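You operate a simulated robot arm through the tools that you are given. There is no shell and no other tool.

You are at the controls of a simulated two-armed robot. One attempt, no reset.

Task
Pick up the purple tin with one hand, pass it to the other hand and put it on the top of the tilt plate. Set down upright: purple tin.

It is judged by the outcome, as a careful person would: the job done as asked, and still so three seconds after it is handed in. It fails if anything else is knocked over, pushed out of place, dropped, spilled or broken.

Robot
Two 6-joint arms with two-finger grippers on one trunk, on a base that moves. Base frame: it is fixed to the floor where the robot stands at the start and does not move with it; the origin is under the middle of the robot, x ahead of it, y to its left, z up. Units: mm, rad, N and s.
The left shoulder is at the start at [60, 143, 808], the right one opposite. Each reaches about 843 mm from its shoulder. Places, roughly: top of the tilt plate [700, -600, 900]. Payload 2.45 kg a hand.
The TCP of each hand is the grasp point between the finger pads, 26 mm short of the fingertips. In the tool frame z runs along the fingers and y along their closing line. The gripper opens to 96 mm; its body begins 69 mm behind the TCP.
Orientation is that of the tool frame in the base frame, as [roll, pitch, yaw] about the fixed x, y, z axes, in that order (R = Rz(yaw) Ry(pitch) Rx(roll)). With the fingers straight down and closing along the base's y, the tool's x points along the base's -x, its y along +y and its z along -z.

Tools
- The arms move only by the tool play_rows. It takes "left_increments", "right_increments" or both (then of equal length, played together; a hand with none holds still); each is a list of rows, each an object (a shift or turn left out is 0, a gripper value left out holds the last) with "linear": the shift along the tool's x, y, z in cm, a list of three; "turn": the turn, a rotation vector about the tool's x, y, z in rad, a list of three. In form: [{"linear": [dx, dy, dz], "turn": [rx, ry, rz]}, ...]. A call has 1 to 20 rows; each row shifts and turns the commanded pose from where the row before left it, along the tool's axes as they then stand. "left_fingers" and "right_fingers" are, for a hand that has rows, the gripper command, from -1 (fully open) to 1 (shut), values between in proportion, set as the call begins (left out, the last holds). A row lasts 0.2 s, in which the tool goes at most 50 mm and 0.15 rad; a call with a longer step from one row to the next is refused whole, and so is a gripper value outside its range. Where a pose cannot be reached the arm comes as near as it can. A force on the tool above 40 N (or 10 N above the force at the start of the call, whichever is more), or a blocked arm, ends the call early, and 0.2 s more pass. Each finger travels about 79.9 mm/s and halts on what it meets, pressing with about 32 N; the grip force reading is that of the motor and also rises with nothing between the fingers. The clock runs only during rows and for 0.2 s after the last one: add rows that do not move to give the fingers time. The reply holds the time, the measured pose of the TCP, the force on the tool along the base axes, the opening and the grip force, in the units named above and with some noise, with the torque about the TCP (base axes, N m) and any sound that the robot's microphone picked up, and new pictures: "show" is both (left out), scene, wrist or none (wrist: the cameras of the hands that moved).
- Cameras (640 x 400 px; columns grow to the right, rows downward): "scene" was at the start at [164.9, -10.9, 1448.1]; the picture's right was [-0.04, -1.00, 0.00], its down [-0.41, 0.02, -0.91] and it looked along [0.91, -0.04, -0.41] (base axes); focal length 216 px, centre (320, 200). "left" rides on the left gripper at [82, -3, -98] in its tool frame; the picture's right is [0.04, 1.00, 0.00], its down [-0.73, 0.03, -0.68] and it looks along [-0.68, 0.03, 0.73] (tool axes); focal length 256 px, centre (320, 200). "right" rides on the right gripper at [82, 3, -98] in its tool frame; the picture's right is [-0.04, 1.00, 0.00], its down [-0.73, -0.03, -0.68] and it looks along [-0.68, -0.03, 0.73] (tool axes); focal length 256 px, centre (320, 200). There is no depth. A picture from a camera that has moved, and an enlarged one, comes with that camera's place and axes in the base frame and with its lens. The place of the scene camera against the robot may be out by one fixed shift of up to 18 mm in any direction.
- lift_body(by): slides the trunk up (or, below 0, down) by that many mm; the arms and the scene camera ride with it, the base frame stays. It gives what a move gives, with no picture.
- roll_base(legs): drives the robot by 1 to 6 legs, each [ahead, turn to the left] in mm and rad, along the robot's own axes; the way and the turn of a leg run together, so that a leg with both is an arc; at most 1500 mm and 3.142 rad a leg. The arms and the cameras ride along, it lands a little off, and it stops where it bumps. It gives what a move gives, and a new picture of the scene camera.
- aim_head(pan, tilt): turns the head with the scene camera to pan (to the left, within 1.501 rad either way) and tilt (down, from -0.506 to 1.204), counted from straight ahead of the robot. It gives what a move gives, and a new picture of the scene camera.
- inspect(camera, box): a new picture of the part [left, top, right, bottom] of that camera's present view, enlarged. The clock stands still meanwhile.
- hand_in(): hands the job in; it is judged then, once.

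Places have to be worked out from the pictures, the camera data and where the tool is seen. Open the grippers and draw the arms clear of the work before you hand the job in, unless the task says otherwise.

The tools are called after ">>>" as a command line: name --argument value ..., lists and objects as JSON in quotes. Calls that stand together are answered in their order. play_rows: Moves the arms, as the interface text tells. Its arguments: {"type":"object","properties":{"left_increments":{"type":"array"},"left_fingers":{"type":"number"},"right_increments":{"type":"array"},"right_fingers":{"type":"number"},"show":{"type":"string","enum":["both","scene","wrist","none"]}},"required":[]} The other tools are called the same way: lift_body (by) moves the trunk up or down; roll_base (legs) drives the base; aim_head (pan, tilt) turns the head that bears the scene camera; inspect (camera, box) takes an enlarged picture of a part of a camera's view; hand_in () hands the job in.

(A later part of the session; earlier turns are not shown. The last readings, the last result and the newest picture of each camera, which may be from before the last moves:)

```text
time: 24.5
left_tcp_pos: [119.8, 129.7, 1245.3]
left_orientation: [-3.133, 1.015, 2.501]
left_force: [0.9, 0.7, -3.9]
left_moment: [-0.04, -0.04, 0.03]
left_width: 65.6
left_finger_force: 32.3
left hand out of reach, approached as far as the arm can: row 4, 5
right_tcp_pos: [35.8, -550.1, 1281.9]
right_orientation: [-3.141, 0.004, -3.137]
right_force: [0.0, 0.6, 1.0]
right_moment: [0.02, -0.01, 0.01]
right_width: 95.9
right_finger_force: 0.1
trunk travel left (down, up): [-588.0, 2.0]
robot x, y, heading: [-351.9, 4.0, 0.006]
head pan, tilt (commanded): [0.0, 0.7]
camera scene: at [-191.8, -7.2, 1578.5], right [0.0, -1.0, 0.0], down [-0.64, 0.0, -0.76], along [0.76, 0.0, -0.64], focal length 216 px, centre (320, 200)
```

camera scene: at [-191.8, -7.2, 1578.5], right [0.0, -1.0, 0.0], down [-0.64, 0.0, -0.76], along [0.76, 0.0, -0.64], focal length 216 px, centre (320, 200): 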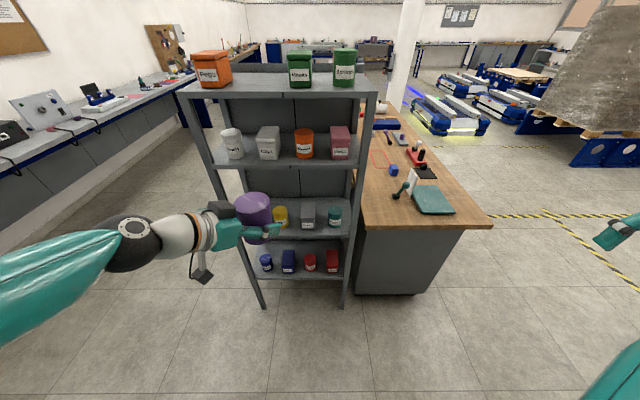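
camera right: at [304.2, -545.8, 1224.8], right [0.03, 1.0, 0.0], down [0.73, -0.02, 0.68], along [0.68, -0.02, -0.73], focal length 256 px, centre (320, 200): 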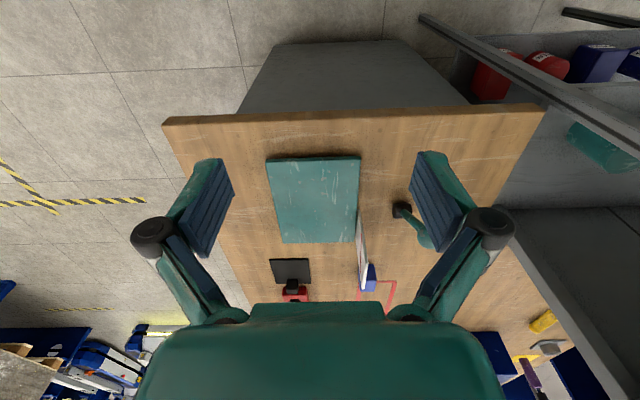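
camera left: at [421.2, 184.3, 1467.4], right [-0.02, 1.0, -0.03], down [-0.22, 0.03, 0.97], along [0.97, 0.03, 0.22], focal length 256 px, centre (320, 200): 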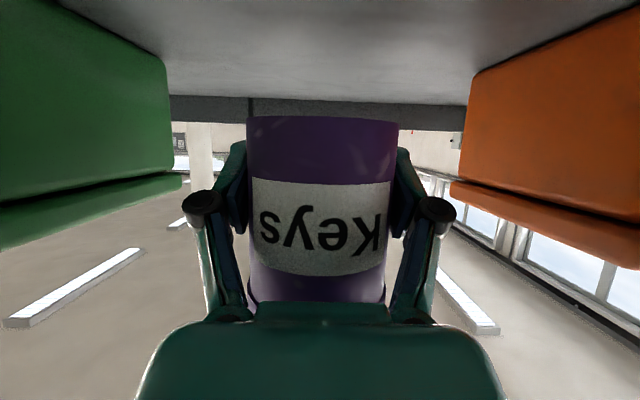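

The turn stalled at about 37° (arm limit at that place). I shift the tin to the middle and lower, where the wrist has more room, then turn further.

>>> play_rows --left_increments '[{"linear": [0.55, -2.47, 2.0]}, {"linear": [0.55, -2.47, 2.0]}, {"linear": [0.55, -2.47, 2.0]}, {"linear": [0.55, -2.47, 2.0]}, {"linear": [0.55, -2.47, 2.0]}, {"linear": [0.55, -2.47, 2.0]}, {"linear": [0, 0, 0]}]' --show "scene"

```text
time: 26.1
left_tcp_pos: [98.1, -40.6, 1155.9]
left_orientation: [-3.131, 1.016, 2.503]
left_force: [0.2, 1.0, -3.9]
left_moment: [-0.04, -0.01, 0.0]
left_width: 65.5
left_finger_force: 32.0
right_tcp_pos: [36.7, -548.4, 1284.2]
right_orientation: [-3.139, 0.002, -3.139]
right_force: [0.4, 1.2, -0.7]
right_moment: [-0.04, 0.03, 0.0]
right_width: 96.4
right_finger_force: 0.1
trunk travel left (down, up): [-588.0, 2.0]
robot x, y, heading: [-346.0, -0.6, 0.001]
head pan, tilt (commanded): [0.0, 0.7]
camera scene: at [-191.7, -6.4, 1578.5], right [0.0, -1.0, 0.0], down [-0.64, 0.0, -0.76], along [0.76, 0.0, -0.64], focal length 216 px, centre (320, 200)
```

scene: 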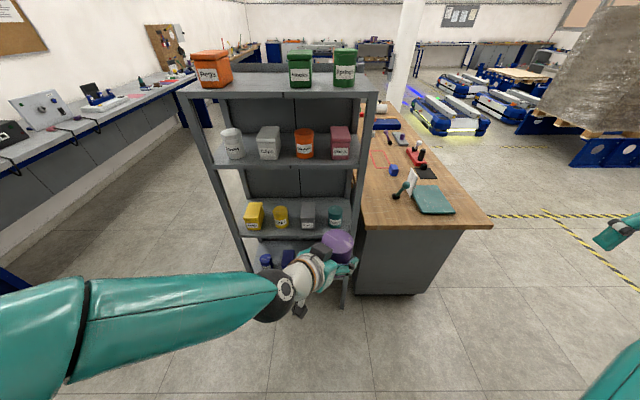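

>>> play_rows --left_increments '[{"turn": [0.112, 0, 0.066]}, {"turn": [0.112, 0, 0.066]}, {"turn": [0.112, 0, 0.066]}, {"turn": [0.112, 0, 0.066]}, {"turn": [0.112, 0, 0.066]}, {"turn": [0.112, 0, 0.066]}, {"turn": [0.112, 0, 0.066]}, {"linear": [0, 0, 0]}]' --show "both"

```text
time: 27.9
left_tcp_pos: [101.0, -44.6, 1161.3]
left_orientation: [-3.141, 1.056, 1.734]
left_force: [0.4, -0.1, -3.1]
left_moment: [-0.02, -0.01, 0.03]
left_width: 65.8
left_finger_force: 32.4
left hand out of reach, approached as far as the arm can: row 2, 3
right_tcp_pos: [36.7, -548.9, 1282.1]
right_orientation: [-3.14, 0.004, -3.135]
right_force: [-0.4, 0.5, 0.0]
right_moment: [0.0, 0.0, 0.02]
right_width: 96.2
right_finger_force: 0.0
trunk travel left (down, up): [-588.0, 2.0]
robot x, y, heading: [-349.0, 2.7, 0.001]
head pan, tilt (commanded): [0.0, 0.7]
camera scene: at [-191.9, -7.2, 1578.5], right [0.0, -1.0, 0.0], down [-0.64, 0.0, -0.76], along [0.76, 0.0, -0.64], focal length 216 px, centre (320, 200)
camera left: at [77.6, 79.5, 1138.4], right [0.98, 0.18, -0.04], down [-0.01, 0.23, 0.97], along [0.18, -0.96, 0.23], focal length 256 px, centre (320, 200)
```

scene: 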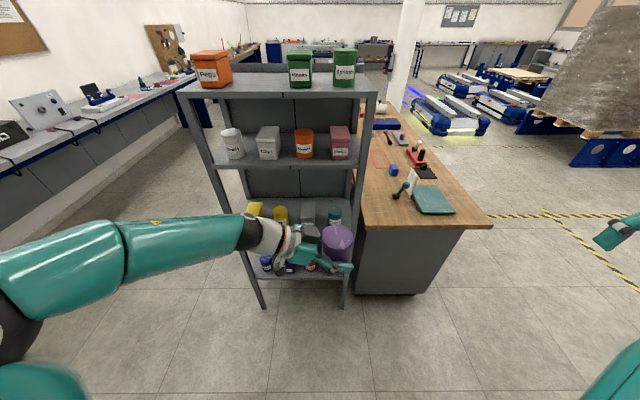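
left: 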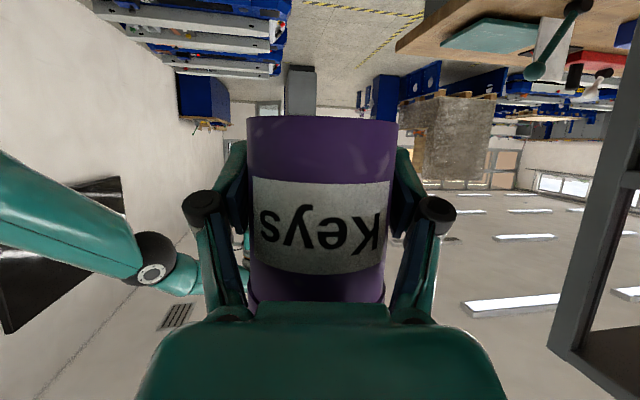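

The left hand now points to the right with the tin upright at about (101, -43), its bottom at z≈1130. I bring the open right hand closer on its own side and turn it 99° so its fingers close along the same line as the left's, from the opposite side.

>>> play_rows --right_increments '[{"linear": [-0.88, 4.15, 0.2]}, {"linear": [-0.88, 4.15, 0.2]}, {"linear": [-0.88, 4.15, 0.2]}, {"linear": [-0.88, 4.15, 0.2]}, {"linear": [-0.88, 4.15, 0.2]}, {"linear": [-0.88, 4.15, 0.2]}, {"linear": [0, 0, 0]}]' --right_fingers -1 --show "scene"

>>> inspect --camera "scene" --box '[230, 180, 430, 320]'

```text
time: 29.5
left_tcp_pos: [101.5, -44.1, 1161.9]
left_orientation: [-3.142, 1.055, 1.735]
left_force: [0.2, -0.2, -4.0]
left_moment: [-0.07, -0.01, 0.02]
left_width: 65.4
left_finger_force: 31.8
right_tcp_pos: [89.4, -299.3, 1271.2]
right_orientation: [-3.138, 0.003, -3.138]
right_force: [-0.5, -0.3, 0.0]
right_moment: [-0.01, -0.02, 0.02]
right_width: 96.0
right_finger_force: 0.1
trunk travel left (down, up): [-588.0, 2.0]
robot x, y, heading: [-353.4, -2.4, -0.0]
head pan, tilt (commanded): [0.0, 0.7]
camera scene: at [-191.7, -7.9, 1578.5], right [0.0, -1.0, 0.0], down [-0.64, 0.0, -0.76], along [0.76, 0.0, -0.64], focal length 216 px, centre (320, 200)
```

scene: 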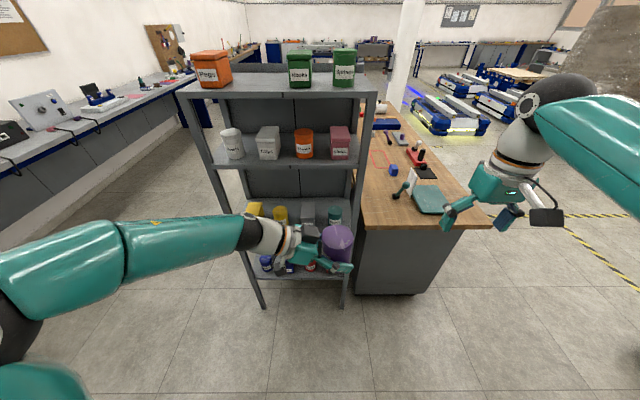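

```text
2.86 times, centred on (330, 250) of scene
camera zoom: at [-191.7, -7.9, 1578.5], right [0.0, -1.0, 0.0], down [-0.64, 0.0, -0.76], along [0.76, 0.0, -0.64], focal length 617 px, centre (291, 57)
```

zoom: 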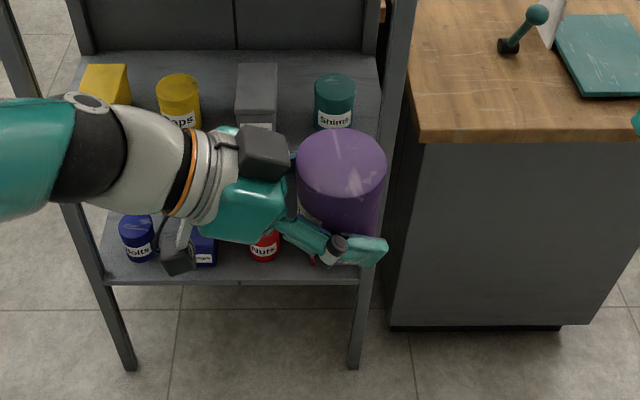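

>>> play_rows --right_increments '[{"turn": [0, 0, -0.1446]}, {"turn": [0, 0, -0.1446]}, {"turn": [0, 0, -0.1446]}, {"turn": [0, 0, -0.1446]}, {"turn": [0, 0, -0.1446]}, {"turn": [0, 0, -0.1446]}, {"turn": [0, 0, -0.1446]}, {"turn": [0, 0, -0.1446]}, {"turn": [0, 0, -0.1446]}, {"turn": [0, 0, -0.1446]}, {"turn": [0, 0, -0.1446]}, {"turn": [0, 0, -0.1446]}, {"linear": [0, 0, 0]}]' --show "both"

```text
time: 32.3
left_tcp_pos: [101.6, -43.6, 1161.9]
left_orientation: [-3.141, 1.054, 1.736]
left_force: [1.0, 0.5, -3.0]
left_moment: [-0.03, 0.0, -0.01]
left_width: 65.7
left_finger_force: 31.7
right_tcp_pos: [88.1, -300.1, 1270.7]
right_orientation: [-3.14, -0.003, -1.401]
right_force: [0.1, 0.9, 0.4]
right_moment: [-0.01, -0.02, -0.02]
right_width: 96.0
right_finger_force: 0.1
trunk travel left (down, up): [-588.0, 2.0]
robot x, y, heading: [-348.6, 0.6, -0.002]
head pan, tilt (commanded): [0.0, 0.7]
camera scene: at [-191.3, -7.2, 1578.4], right [0.0, -1.0, 0.0], down [-0.64, 0.0, -0.76], along [0.76, 0.0, -0.64], focal length 216 px, centre (320, 200)
camera right: at [98.9, -380.5, 1368.1], right [-0.99, -0.13, 0.0], down [-0.1, 0.73, 0.68], along [-0.09, 0.67, -0.74], focal length 256 px, centre (320, 200)
```

scene: 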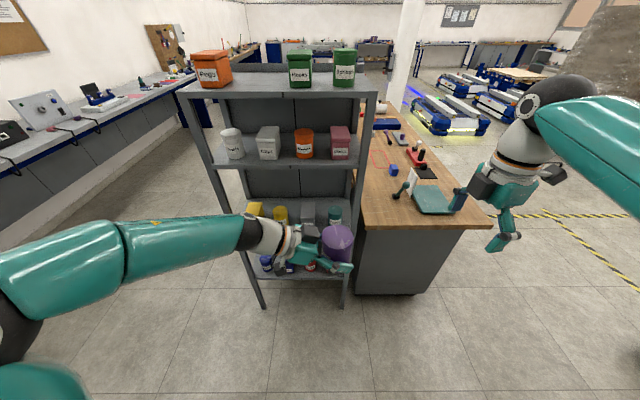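
right: 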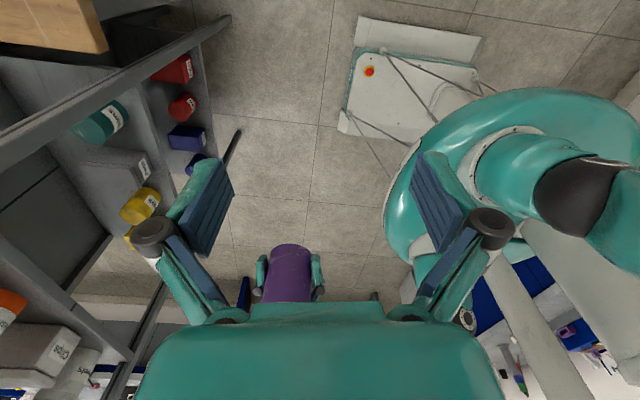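

The right hand turned as wanted. I lean it 30° so that the fingers point down and to the left, towards the tin.

>>> play_rows --right_increments '[{"turn": [0, -0.1309, 0]}, {"turn": [0, -0.1309, 0]}, {"turn": [0, -0.1309, 0]}, {"turn": [0, -0.1309, 0]}, {"linear": [0, 0, 0]}]' --show "both"

```text
time: 33.5
left_tcp_pos: [101.4, -43.0, 1162.3]
left_orientation: [-3.142, 1.057, 1.735]
left_force: [-0.3, 0.0, -3.8]
left_moment: [-0.03, 0.0, 0.0]
left_width: 65.7
left_finger_force: 32.2
right_tcp_pos: [89.0, -300.1, 1271.5]
right_orientation: [-3.139, 0.52, -1.402]
right_force: [-0.9, 0.0, -0.3]
right_moment: [0.02, 0.02, 0.02]
right_width: 96.3
right_finger_force: 0.1
trunk travel left (down, up): [-588.0, 2.0]
robot x, y, heading: [-350.2, 1.3, 0.002]
head pan, tilt (commanded): [0.0, 0.7]
camera scene: at [-191.6, -6.8, 1578.5], right [0.0, -1.0, 0.0], down [-0.64, 0.0, -0.76], along [0.76, 0.0, -0.64], focal length 216 px, centre (320, 200)
camera right: at [105.2, -417.8, 1314.7], right [-0.99, -0.13, 0.02], down [-0.02, 0.3, 0.95], along [-0.13, 0.95, -0.3], focal length 256 px, centre (320, 200)
```

scene: 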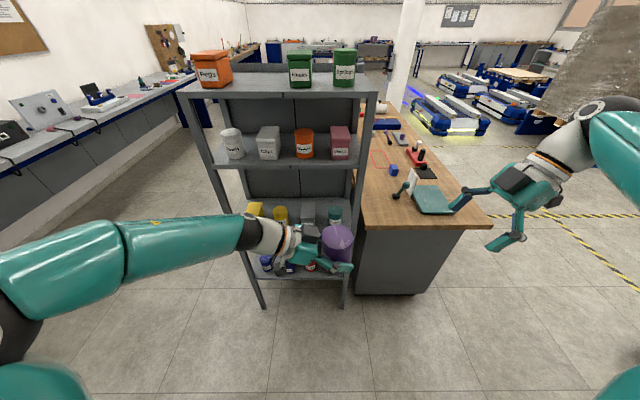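
right: 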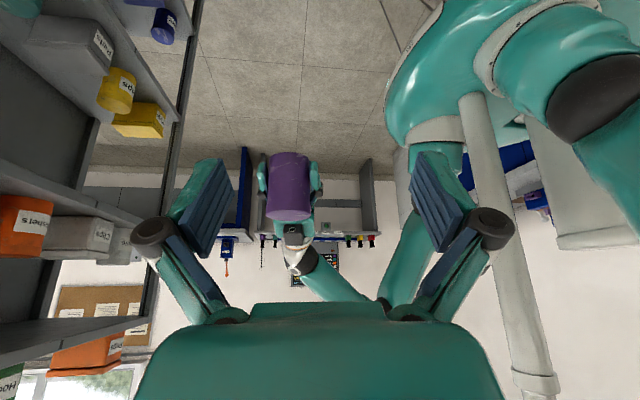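

>>> inspect --camera "right" --box '[220, 120, 380, 260]'

```text
2.86 times, centred on (300, 190) of right
camera zoom: at [105.2, -417.8, 1314.7], right [-0.99, -0.13, 0.02], down [-0.02, 0.3, 0.95], along [-0.13, 0.95, -0.3], focal length 731 px, centre (377, 229)
```

zoom: 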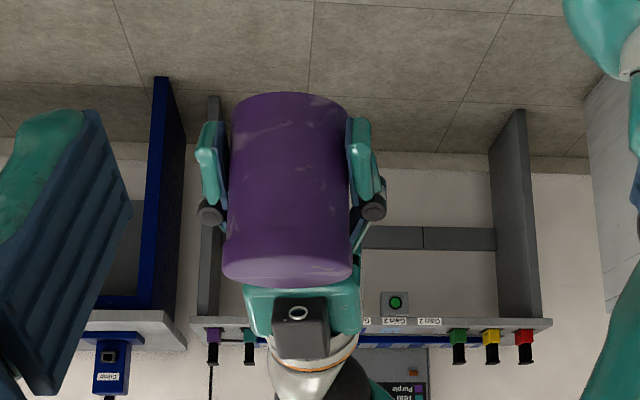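

The right camera confirms the tin's axis at (101, -43), with the left fingers low on it and the upper part free. I move the right hand to a point 90 mm short of the grasp along its own axis.

>>> play_rows --right_increments '[{"linear": [-3.06, -0.92, 1.6]}, {"linear": [-3.06, -0.92, 1.6]}, {"linear": [-3.06, -0.92, 1.6]}, {"linear": [-3.06, -0.92, 1.6]}, {"linear": [-3.06, -0.92, 1.6]}, {"linear": [-3.06, -0.92, 1.6]}, {"linear": [0, 0, 0]}]' --show "both"

>>> inspect --camera "right" --box '[160, 100, 480, 300]'

>>> inspect --camera "scene" --box '[230, 150, 470, 310]'

```text
time: 35.1
left_tcp_pos: [100.5, -44.3, 1162.0]
left_orientation: [3.141, 1.056, 1.735]
left_force: [0.5, 0.1, -4.1]
left_moment: [0.01, -0.02, 0.01]
left_width: 65.7
left_finger_force: 32.1
right_tcp_pos: [108.2, -86.8, 1279.4]
right_orientation: [-3.139, 0.522, -1.402]
right_force: [0.2, 0.3, -0.4]
right_moment: [0.0, 0.02, 0.01]
right_width: 96.1
right_finger_force: 0.0
trunk travel left (down, up): [-588.0, 2.0]
robot x, y, heading: [-350.2, 1.6, -0.001]
head pan, tilt (commanded): [0.0, 0.7]
camera scene: at [-191.5, -7.9, 1578.5], right [0.0, -1.0, 0.0], down [-0.64, 0.0, -0.76], along [0.76, 0.0, -0.64], focal length 216 px, centre (320, 200)
camera right: at [125.1, -204.7, 1323.0], right [-0.99, -0.13, 0.02], down [-0.02, 0.3, 0.95], along [-0.13, 0.95, -0.3], focal length 256 px, centre (320, 200)
```

scene: 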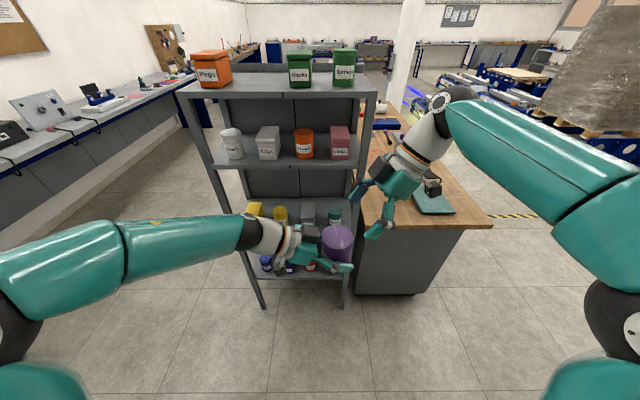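
right: 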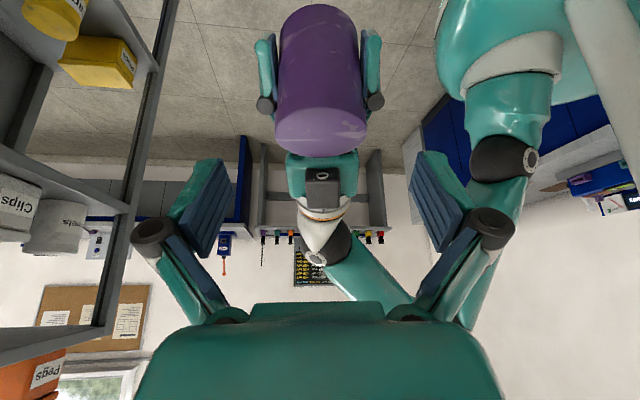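

```text
2.00 times, centred on (320, 200) of right
camera zoom: at [125.1, -204.7, 1323.0], right [-0.99, -0.13, 0.02], down [-0.02, 0.3, 0.95], along [-0.13, 0.95, -0.3], focal length 512 px, centre (320, 200)
```

zoom: 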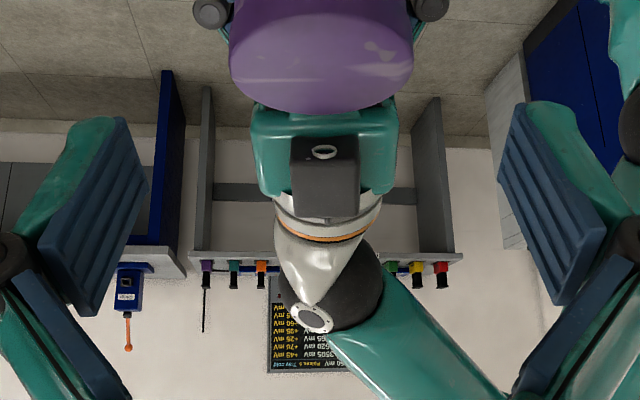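

```text
2.50 times, centred on (350, 230) of scene
camera zoom: at [-191.5, -7.9, 1578.5], right [0.0, -1.0, 0.0], down [-0.64, 0.0, -0.76], along [0.76, 0.0, -0.64], focal length 540 px, centre (245, 125)
```

zoom: 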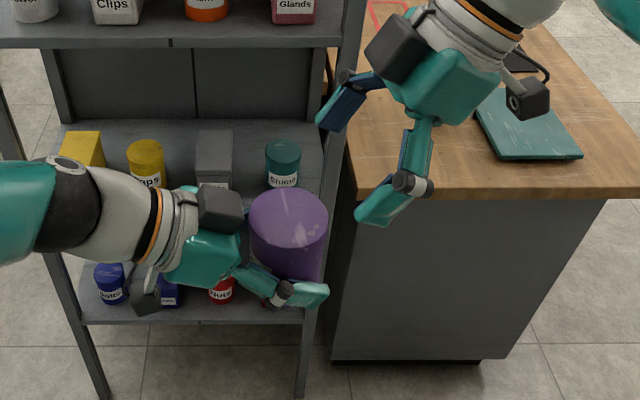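

The closing lines agree to within about 1 mm. I advance the right hand 58 mm along its axis and check again before the last part.

>>> play_rows --right_increments '[{"linear": [0, 0, 1.93]}, {"linear": [0, 0, 1.93]}, {"linear": [0, 0, 1.94]}, {"linear": [0, 0, 0]}]' --show "both"

>>> inspect --camera "scene" --box '[230, 150, 470, 310]'

>>> inspect --camera "left" --box '[160, 80, 480, 320]'

```text
time: 36.1
left_tcp_pos: [100.4, -44.3, 1162.4]
left_orientation: [-3.141, 1.058, 1.733]
left_force: [-0.3, 0.0, -4.0]
left_moment: [-0.02, 0.02, 0.01]
left_width: 65.8
left_finger_force: 32.1
right_tcp_pos: [103.7, -59.1, 1227.8]
right_orientation: [-3.14, 0.521, -1.402]
right_force: [-1.3, 0.2, -0.5]
right_moment: [0.01, 0.01, 0.01]
right_width: 95.9
right_finger_force: 0.0
trunk travel left (down, up): [-588.0, 2.0]
robot x, y, heading: [-349.3, -0.1, 0.002]
head pan, tilt (commanded): [0.0, 0.7]
camera scene: at [-191.3, -7.3, 1578.4], right [0.0, -1.0, 0.0], down [-0.64, 0.0, -0.76], along [0.76, 0.0, -0.64], focal length 216 px, centre (320, 200)
camera right: at [120.3, -176.5, 1272.3], right [-0.99, -0.13, 0.02], down [-0.02, 0.3, 0.95], along [-0.13, 0.95, -0.3], focal length 256 px, centre (320, 200)
```

scene: 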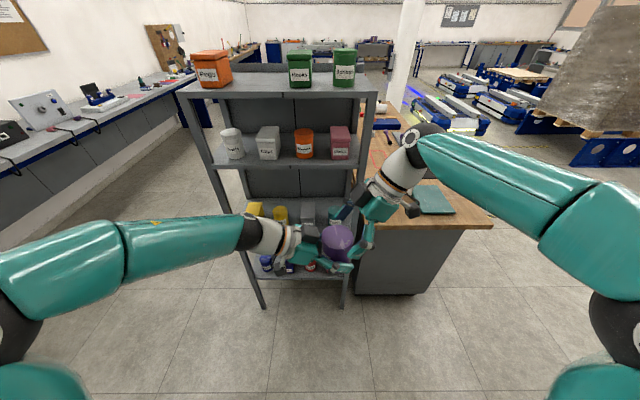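
right: 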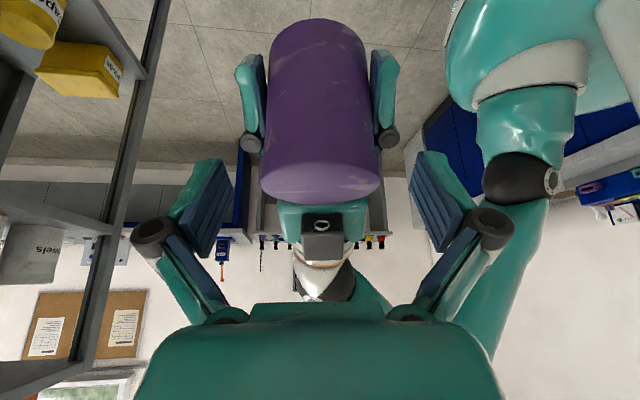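

```text
2.50 times, centred on (350, 230) of scene
camera zoom: at [-191.3, -7.3, 1578.4], right [0.0, -1.0, 0.0], down [-0.64, 0.0, -0.76], along [0.76, 0.0, -0.64], focal length 540 px, centre (245, 125)
```

zoom: 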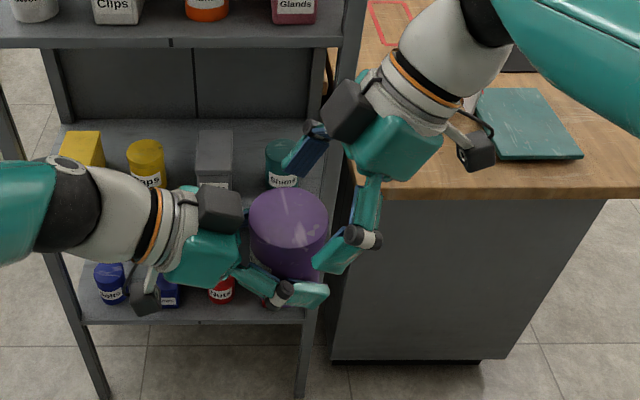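

```text
1.67 times, centred on (320, 200) of left
camera zoom: at [78.0, 79.2, 1138.3], right [0.98, 0.18, -0.04], down [-0.01, 0.23, 0.97], along [0.19, -0.96, 0.23], focal length 427 px, centre (320, 200)
```

zoom: 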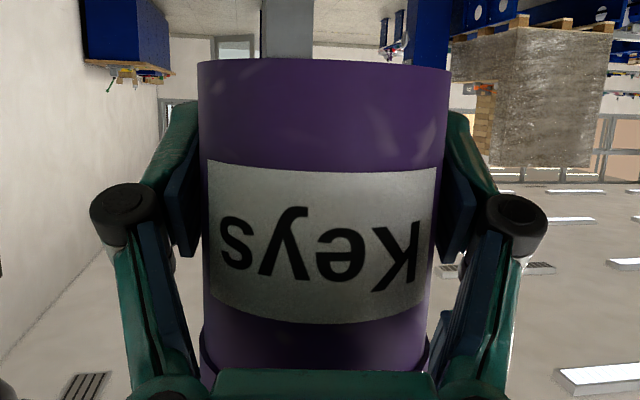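

Clear on all sides. I advance the last 28 mm with open fingers.

>>> play_rows --right_increments '[{"linear": [0, 0, 1.4]}, {"linear": [0, 0, 1.4]}, {"linear": [0, 0, 0]}]' --show "both"

>>> inspect --camera "scene" --box '[230, 150, 470, 310]'

>>> inspect --camera "right" --box '[160, 20, 480, 260]'

```text
time: 36.9
left_tcp_pos: [101.9, -44.2, 1162.2]
left_orientation: [-3.141, 1.056, 1.735]
left_force: [0.1, 0.0, -4.2]
left_moment: [-0.01, 0.0, -0.03]
left_width: 65.5
left_finger_force: 32.2
right_tcp_pos: [100.4, -44.0, 1204.9]
right_orientation: [-3.138, 0.523, -1.401]
right_force: [-0.9, 0.5, -0.2]
right_moment: [0.03, -0.03, -0.01]
right_width: 96.1
right_finger_force: 0.1
trunk travel left (down, up): [-588.0, 2.0]
robot x, y, heading: [-351.0, 1.2, 0.001]
head pan, tilt (commanded): [0.0, 0.7]
camera scene: at [-191.3, -7.3, 1578.4], right [0.0, -1.0, 0.0], down [-0.64, 0.0, -0.76], along [0.76, 0.0, -0.64], focal length 216 px, centre (320, 200)
camera right: at [118.2, -162.8, 1248.6], right [-0.99, -0.13, 0.02], down [-0.02, 0.3, 0.95], along [-0.13, 0.95, -0.3], focal length 256 px, centre (320, 200)
```

scene: 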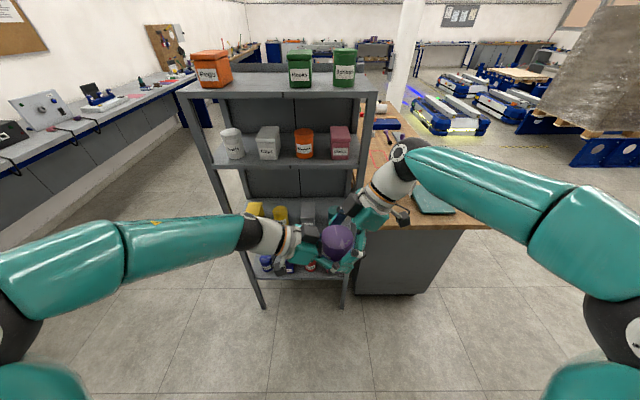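
right: 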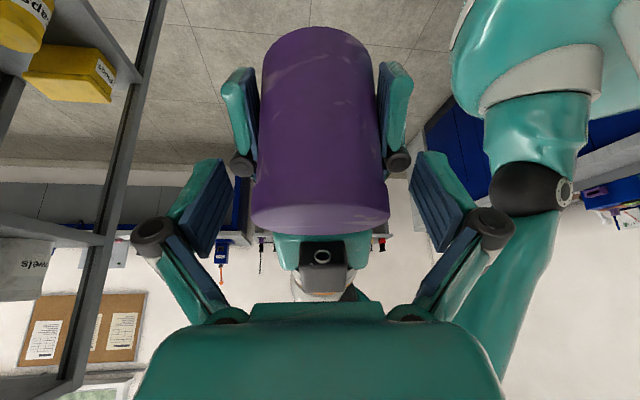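

```text
2.50 times, centred on (350, 230) of scene
camera zoom: at [-191.3, -7.3, 1578.4], right [0.0, -1.0, 0.0], down [-0.64, 0.0, -0.76], along [0.76, 0.0, -0.64], focal length 540 px, centre (245, 125)
```

zoom: 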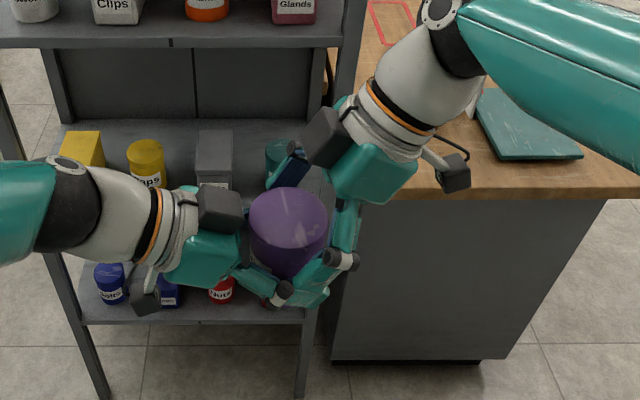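

```text
1.67 times, centred on (320, 140) of right
camera zoom: at [118.2, -162.8, 1248.6], right [-0.99, -0.13, 0.02], down [-0.02, 0.3, 0.95], along [-0.13, 0.95, -0.3], focal length 427 px, centre (320, 300)
```

zoom: 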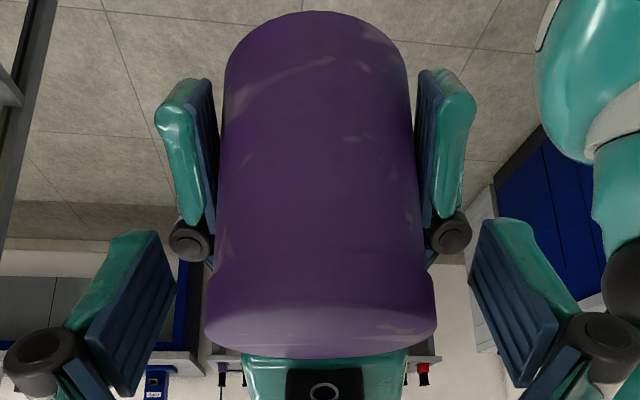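

Both hands straddle the tin without touching. I back the right hand off 3 mm for more room over the left knuckles and close it on the tin's upper part.

>>> play_rows --right_increments '[{"linear": [0, 0, -0.3]}, {"linear": [0, 0, 0]}]' --show "none"

>>> play_rows --right_increments '[{"linear": [0, 0, 0]}, {"linear": [0, 0, 0]}, {"linear": [0, 0, 0]}, {"linear": [0, 0, 0]}]' --right_fingers 1 --show "both"

>>> inspect --camera "right" --box '[160, 20, 480, 260]'

>>> inspect --camera "scene" --box '[260, 190, 420, 300]'

```text
time: 37.5
left_tcp_pos: [101.3, -42.7, 1161.7]
left_orientation: [-3.141, 1.056, 1.737]
left_force: [-0.2, 0.3, -3.4]
left_moment: [-0.01, -0.02, -0.01]
left_width: 65.7
left_finger_force: 31.3
right_tcp_pos: [101.8, -46.6, 1207.7]
right_orientation: [-3.141, 0.523, -1.402]
right_force: [-0.4, 0.3, -0.1]
right_moment: [0.02, -0.02, -0.01]
right_width: 96.1
right_finger_force: 0.0
trunk travel left (down, up): [-588.0, 2.0]
robot x, y, heading: [-349.8, -1.5, -0.004]
head pan, tilt (commanded): [0.0, 0.7]
```

```text
time: 38.5
left_tcp_pos: [101.1, -45.2, 1161.6]
left_orientation: [-3.14, 1.055, 1.735]
left_force: [-2.1, 0.8, -4.6]
left_moment: [-0.07, 0.02, 0.03]
left_width: 65.7
left_finger_force: 32.2
right_tcp_pos: [102.0, -47.7, 1208.0]
right_orientation: [-3.138, 0.52, -1.402]
right_force: [1.8, -1.5, 1.0]
right_moment: [0.0, -0.18, -0.03]
right_width: 67.1
right_finger_force: 31.5
trunk travel left (down, up): [-588.0, 2.0]
robot x, y, heading: [-349.6, -1.1, 0.0]
head pan, tilt (commanded): [0.0, 0.7]
camera scene: at [-191.2, -7.2, 1578.4], right [0.0, -1.0, 0.0], down [-0.64, 0.0, -0.76], along [0.76, 0.0, -0.64], focal length 216 px, centre (320, 200)
camera right: at [118.6, -164.3, 1251.4], right [-0.99, -0.13, 0.02], down [-0.02, 0.3, 0.95], along [-0.13, 0.95, -0.3], focal length 256 px, centre (320, 200)
```

scene: 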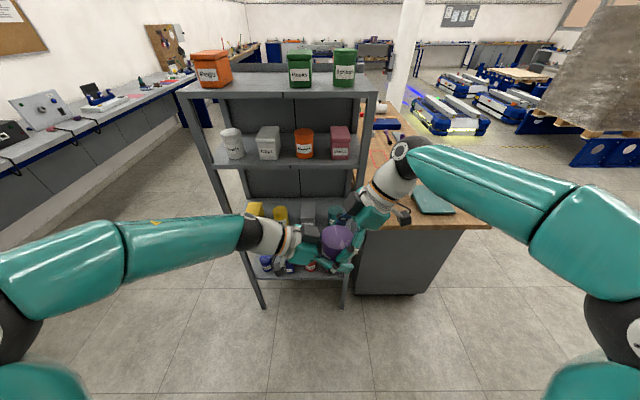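
right: 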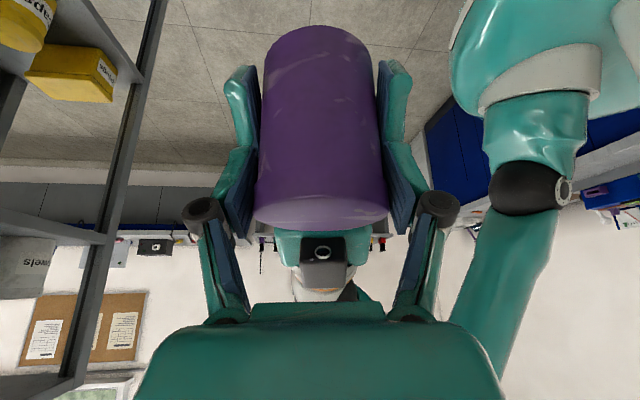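

```text
1.67 times, centred on (320, 140) of right
camera zoom: at [118.6, -164.3, 1251.4], right [-0.99, -0.13, 0.02], down [-0.02, 0.3, 0.95], along [-0.13, 0.95, -0.3], focal length 427 px, centre (320, 300)
```

zoom: 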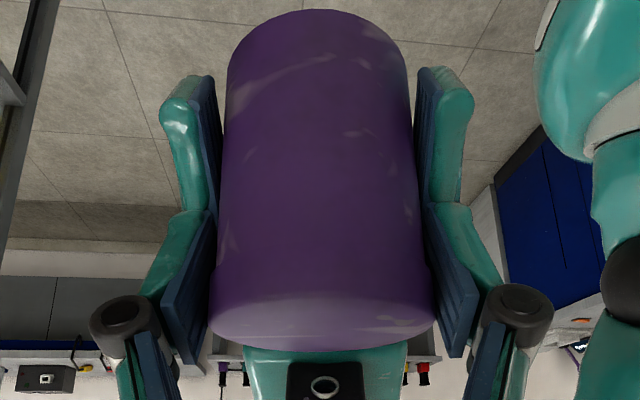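

```text
3.64 times, centred on (340, 245) of scene
camera zoom: at [-191.2, -7.2, 1578.4], right [0.0, -1.0, 0.0], down [-0.64, 0.0, -0.76], along [0.76, 0.0, -0.64], focal length 785 px, centre (247, 36)
```

zoom: 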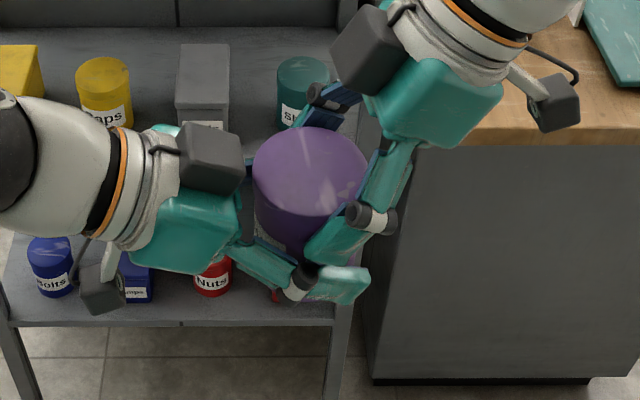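

The right hand holds the tin's rim (67 mm, 32 N) and the left still holds the lower part. I now open the left hand without moving it.

>>> play_rows --left_increments '[{"linear": [0, 0, 0]}, {"linear": [0, 0, 0]}, {"linear": [0, 0, 0]}, {"linear": [0, 0, 0]}]' --left_fingers -1 --show "both"

>>> inspect --camera "right" --box '[160, 20, 480, 260]'

```text
time: 39.5
left_tcp_pos: [102.6, -44.5, 1160.6]
left_orientation: [-3.141, 1.057, 1.737]
left_force: [0.5, 0.1, 0.2]
left_moment: [-0.01, 0.01, -0.01]
left_width: 96.1
left_finger_force: 0.1
right_tcp_pos: [100.6, -45.8, 1207.2]
right_orientation: [-3.139, 0.523, -1.401]
right_force: [0.6, 0.4, -0.4]
right_moment: [0.01, -0.02, 0.02]
right_width: 66.9
right_finger_force: 32.8
trunk travel left (down, up): [-588.0, 2.0]
robot x, y, heading: [-349.0, 1.7, -0.006]
head pan, tilt (commanded): [0.0, 0.7]
camera scene: at [-191.2, -7.2, 1578.4], right [0.0, -1.0, 0.0], down [-0.64, 0.0, -0.76], along [0.76, 0.0, -0.64], focal length 216 px, centre (320, 200)
camera left: at [78.0, 79.3, 1138.2], right [0.98, 0.18, -0.04], down [-0.01, 0.23, 0.97], along [0.19, -0.96, 0.23], focal length 256 px, centre (320, 200)
```

scene: 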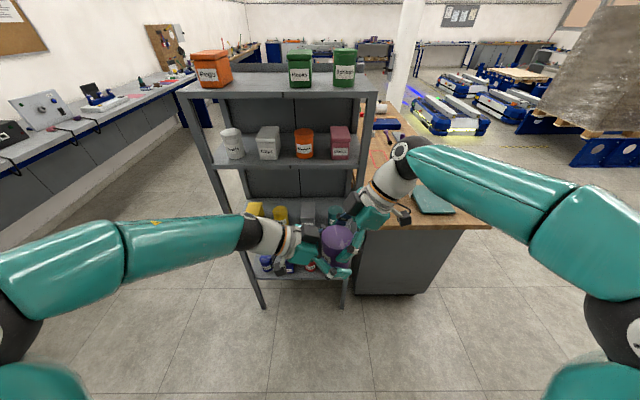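
left: 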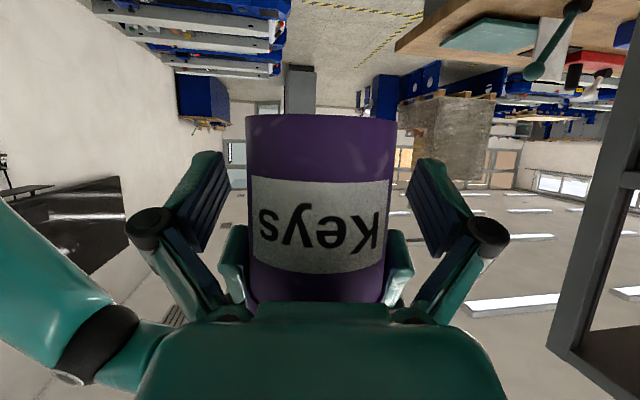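

```text
1.67 times, centred on (320, 140) of right
camera zoom: at [118.5, -164.3, 1251.3], right [-0.99, -0.13, 0.02], down [-0.02, 0.3, 0.95], along [-0.13, 0.95, -0.3], focal length 427 px, centre (320, 300)
```

zoom: 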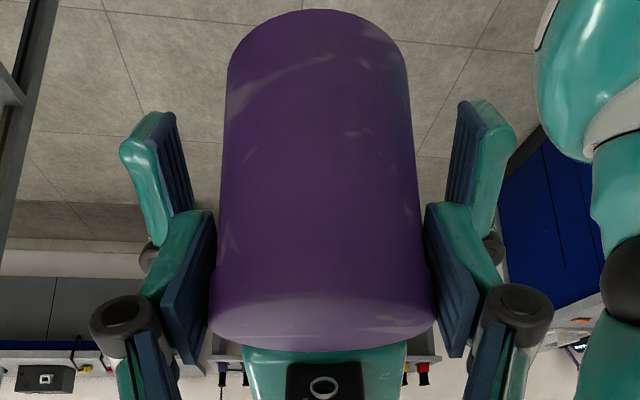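

The tin stays put in the right hand alone and the left fingers are fully open. I draw the left hand back horizontally away from the tin.

>>> play_rows --left_increments '[{"linear": [0.5, 0, -0.87]}, {"linear": [0.74, 0, -1.31]}, {"linear": [0.98, 0, -1.74]}, {"linear": [0, 0, 0]}]' --show "scene"

>>> inspect --camera "right" --box '[160, 20, 480, 260]'

```text
time: 40.5
left_tcp_pos: [94.5, -0.2, 1161.4]
left_orientation: [-3.141, 1.056, 1.734]
left_force: [0.1, -0.2, 0.2]
left_moment: [-0.03, 0.01, 0.02]
left_width: 95.9
left_finger_force: 0.1
right_tcp_pos: [101.9, -47.4, 1207.7]
right_orientation: [-3.139, 0.521, -1.403]
right_force: [0.4, 0.6, -0.3]
right_moment: [-0.02, -0.02, -0.01]
right_width: 66.9
right_finger_force: 32.1
trunk travel left (down, up): [-588.0, 2.0]
robot x, y, heading: [-350.9, -1.7, -0.003]
head pan, tilt (commanded): [0.0, 0.7]
camera scene: at [-191.0, -7.6, 1578.4], right [0.0, -1.0, 0.0], down [-0.64, 0.0, -0.76], along [0.76, 0.0, -0.64], focal length 216 px, centre (320, 200)
```

scene: 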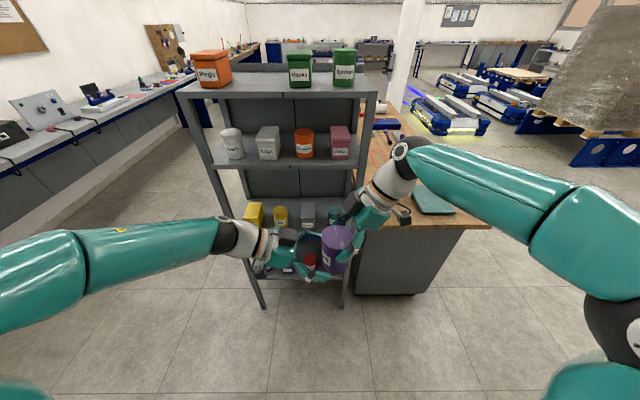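

```text
1.67 times, centred on (320, 140) of right
camera zoom: at [118.7, -164.6, 1251.1], right [-0.99, -0.13, 0.02], down [-0.02, 0.3, 0.95], along [-0.13, 0.95, -0.3], focal length 427 px, centre (320, 300)
```

zoom: 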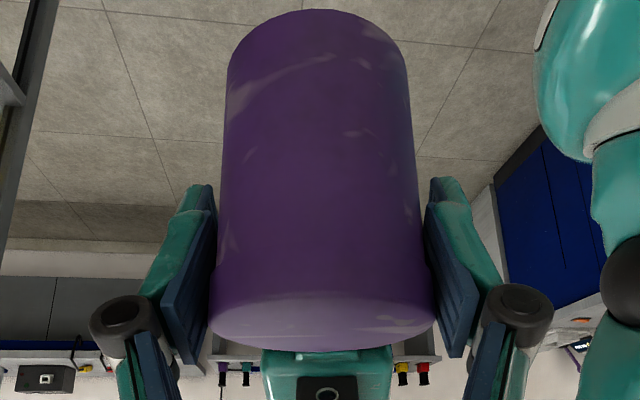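

The handover is done: the tin hangs upright in the right hand alone. I take the left arm further away to its own side.

>>> play_rows --left_increments '[{"linear": [1.97, 0, -3.48]}, {"linear": [1.97, 0, -3.48]}, {"linear": [1.97, 0, -3.48]}, {"linear": [1.97, 0, -3.48]}, {"linear": [1.97, 0, -3.48]}, {"linear": [0, 0, 0]}]' --show "scene"

```text
time: 41.9
left_tcp_pos: [60.3, 197.1, 1161.4]
left_orientation: [-3.139, 1.055, 1.736]
left_force: [0.3, -0.2, 0.2]
left_moment: [0.02, 0.0, 0.02]
left_width: 96.1
left_finger_force: 0.1
right_tcp_pos: [102.2, -46.4, 1207.1]
right_orientation: [-3.14, 0.521, -1.403]
right_force: [-0.9, -1.1, 0.9]
right_moment: [-0.05, 0.01, 0.04]
right_width: 67.0
right_finger_force: 31.8
trunk travel left (down, up): [-588.0, 2.0]
robot x, y, heading: [-347.9, 4.9, -0.001]
head pan, tilt (commanded): [0.0, 0.7]
camera scene: at [-191.2, -7.8, 1578.4], right [0.0, -1.0, 0.0], down [-0.64, 0.0, -0.76], along [0.76, 0.0, -0.64], focal length 216 px, centre (320, 200)
```

scene: 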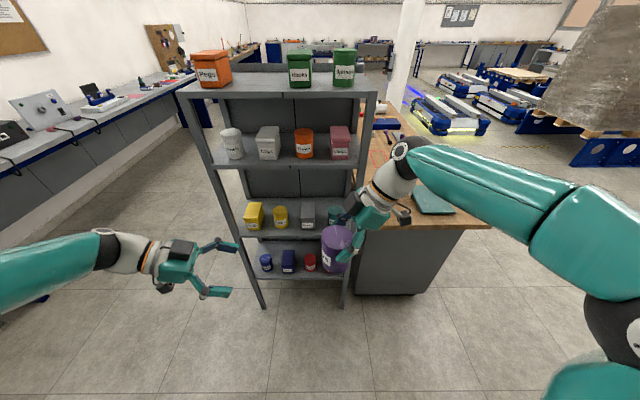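

Now I shift the tin to the right side and turn the right hand back by 99° about the vertical, so that it leans forward in its natural reach direction.

>>> play_rows --right_increments '[{"linear": [2.55, 0.95, -1.47]}, {"linear": [2.55, 0.95, -1.47]}, {"linear": [2.55, 0.95, -1.47]}, {"linear": [2.55, 0.95, -1.47]}, {"linear": [2.55, 0.95, -1.47]}, {"turn": [0.0721, 0, 0.1254]}, {"turn": [0.0721, 0, 0.1254]}, {"turn": [0.0721, 0, 0.1254]}, {"turn": [0.0721, 0, 0.1254]}, {"turn": [0.0721, 0, 0.1254]}, {"turn": [0.0721, 0, 0.1254]}, {"linear": [0, 0, 0]}]' --show "scene"

```text
time: 44.5
left_tcp_pos: [61.6, 197.0, 1161.8]
left_orientation: [3.141, 1.056, 1.737]
left_force: [0.5, 0.2, 0.6]
left_moment: [0.0, 0.0, 0.02]
left_width: 95.9
left_finger_force: 0.0
right_tcp_pos: [79.6, -198.8, 1206.4]
right_orientation: [-3.141, 0.522, -2.271]
right_force: [0.8, -0.9, -0.1]
right_moment: [-0.02, -0.03, -0.03]
right_width: 67.1
right_finger_force: 32.1
trunk travel left (down, up): [-588.0, 2.0]
robot x, y, heading: [-350.2, -3.0, -0.001]
head pan, tilt (commanded): [0.0, 0.7]
camera scene: at [-191.1, -7.3, 1578.4], right [0.0, -1.0, 0.0], down [-0.64, 0.0, -0.76], along [0.76, 0.0, -0.64], focal length 216 px, centre (320, 200)
```

scene: 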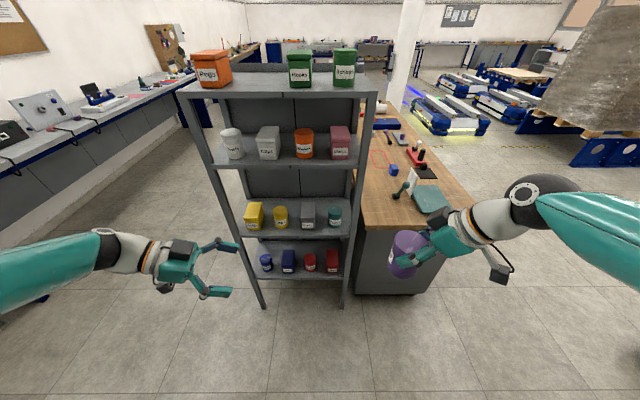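

>>> play_rows --right_increments '[{"turn": [0.0721, 0, 0.1254]}, {"turn": [0.0721, 0, 0.1254]}, {"turn": [0.0721, 0, 0.1254]}, {"turn": [0.0721, 0, 0.1254]}, {"turn": [0.0721, 0, 0.1254]}, {"turn": [0.0721, 0, 0.1254]}, {"linear": [0, 0, 0]}]' --show "both"

>>> inspect --camera "scene" --box '[340, 180, 540, 320]'

```text
time: 46.1
left_tcp_pos: [60.1, 196.5, 1161.5]
left_orientation: [3.141, 1.055, 1.735]
left_force: [-0.3, -1.0, 0.6]
left_moment: [0.0, -0.03, 0.01]
left_width: 95.9
left_finger_force: 0.0
right_tcp_pos: [79.4, -198.8, 1207.3]
right_orientation: [-3.141, 0.525, -3.137]
right_force: [-0.6, -0.1, -0.4]
right_moment: [0.0, 0.01, 0.01]
right_width: 67.0
right_finger_force: 32.3
trunk travel left (down, up): [-588.0, 2.0]
robot x, y, heading: [-349.5, -0.9, 0.0]
head pan, tilt (commanded): [0.0, 0.7]
camera scene: at [-191.7, -7.5, 1578.5], right [0.0, -1.0, 0.0], down [-0.64, 0.0, -0.76], along [0.76, 0.0, -0.64], focal length 216 px, centre (320, 200)
camera right: at [-40.6, -195.8, 1250.6], right [0.03, 1.0, 0.02], down [0.3, -0.03, 0.96], along [0.95, -0.02, -0.3], focal length 256 px, centre (320, 200)
```

scene: 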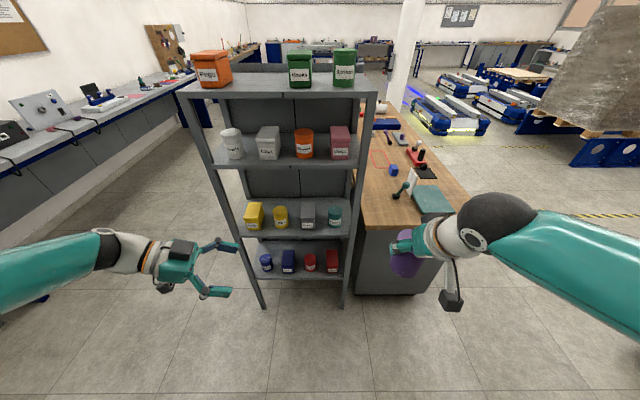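
right: 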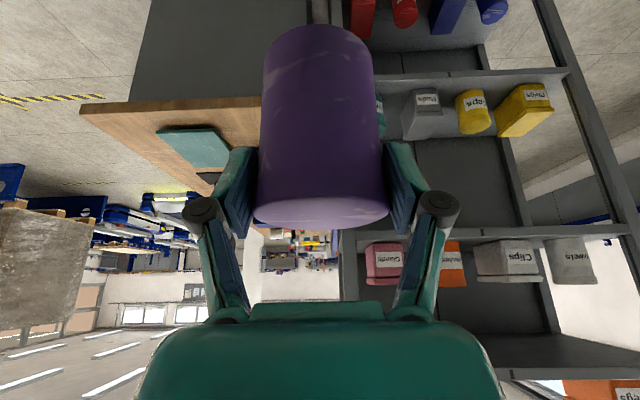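

```text
2.86 times, centred on (440, 250) of scene
camera zoom: at [-191.7, -7.5, 1578.5], right [0.0, -1.0, 0.0], down [-0.64, 0.0, -0.76], along [0.76, 0.0, -0.64], focal length 617 px, centre (-23, 57)
```

zoom: 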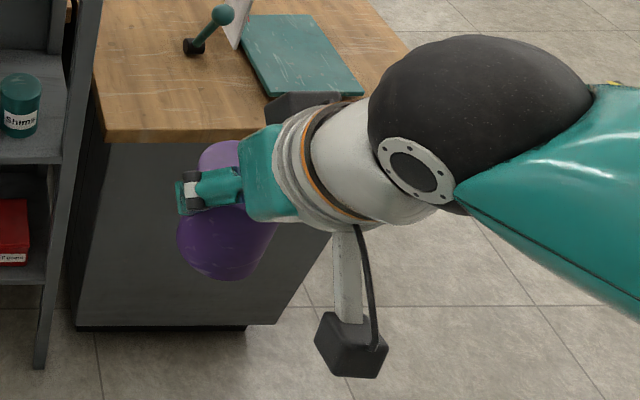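

The tin is unmoved in the right hand. I tuck the left hand back closer to the body so that it clears the shelf when I drive.

>>> play_rows --left_increments '[{"linear": [0.74, -2.99, -1.31]}, {"linear": [0.74, -2.99, -1.31]}, {"linear": [0.74, -2.99, -1.31]}, {"linear": [0.74, -2.99, -1.31]}, {"linear": [0.74, -2.99, -1.31]}, {"linear": [0, 0, 0]}]' --show "scene"

```text
time: 47.5
left_tcp_pos: [-98.8, 247.2, 1162.0]
left_orientation: [3.142, 1.055, 1.735]
left_force: [-0.1, -0.3, 0.2]
left_moment: [0.01, 0.03, 0.01]
left_width: 95.9
left_finger_force: 0.0
right_tcp_pos: [79.9, -199.7, 1206.4]
right_orientation: [3.141, 0.522, -3.138]
right_force: [-0.2, 0.8, 0.1]
right_moment: [0.0, 0.06, -0.02]
right_width: 66.6
right_finger_force: 31.7
trunk travel left (down, up): [-588.0, 2.0]
robot x, y, heading: [-349.2, 3.5, -0.003]
head pan, tilt (commanded): [0.0, 0.7]
camera scene: at [-191.1, -7.2, 1578.4], right [0.0, -1.0, 0.0], down [-0.64, 0.0, -0.76], along [0.76, 0.0, -0.64], focal length 216 px, centre (320, 200)
```

scene: 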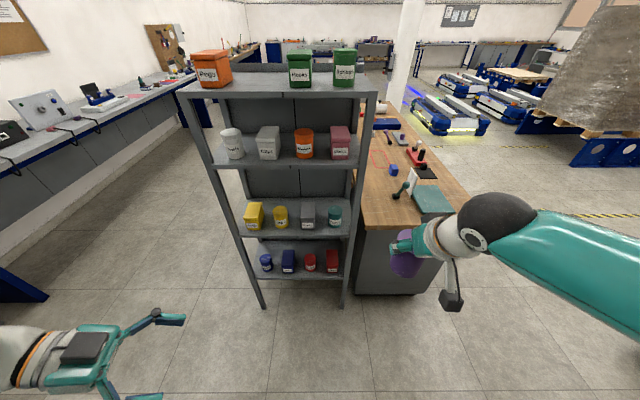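

Everything is clear of the shelf. I drive around to face the bench: turn right, go 400 mm, turn back left.

>>> roll_base --legs '[[0, -1.5708], [400, 0], [0, 1.5708]]'

```text
time: 51.5
left_tcp_pos: [-57.4, -199.8, 1163.0]
left_orientation: [3.139, 1.054, 0.361]
left_force: [-0.6, -0.2, 0.3]
left_moment: [0.0, 0.0, 0.01]
left_width: 95.7
left_finger_force: 0.1
right_tcp_pos: [-460.5, -462.6, 1206.4]
right_orientation: [3.141, 0.522, 1.773]
right_force: [-0.6, -0.1, 0.4]
right_moment: [0.02, -0.01, 0.03]
right_width: 67.1
right_finger_force: 32.7
trunk travel left (down, up): [-588.0, 2.0]
robot x, y, heading: [-313.4, 3.5, -1.379]
head pan, tilt (commanded): [0.0, 0.7]
stopped in leg 1: the robot was blocked; the commanded pose is now the measured one
camera scene: at [-279.4, -146.3, 1578.5], right [-0.98, -0.19, 0.0], down [-0.12, 0.63, -0.76], along [0.15, -0.75, -0.64], focal length 216 px, centre (320, 200)
```

scene: 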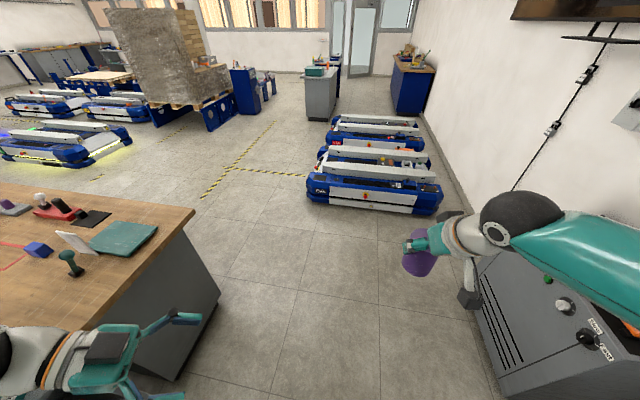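

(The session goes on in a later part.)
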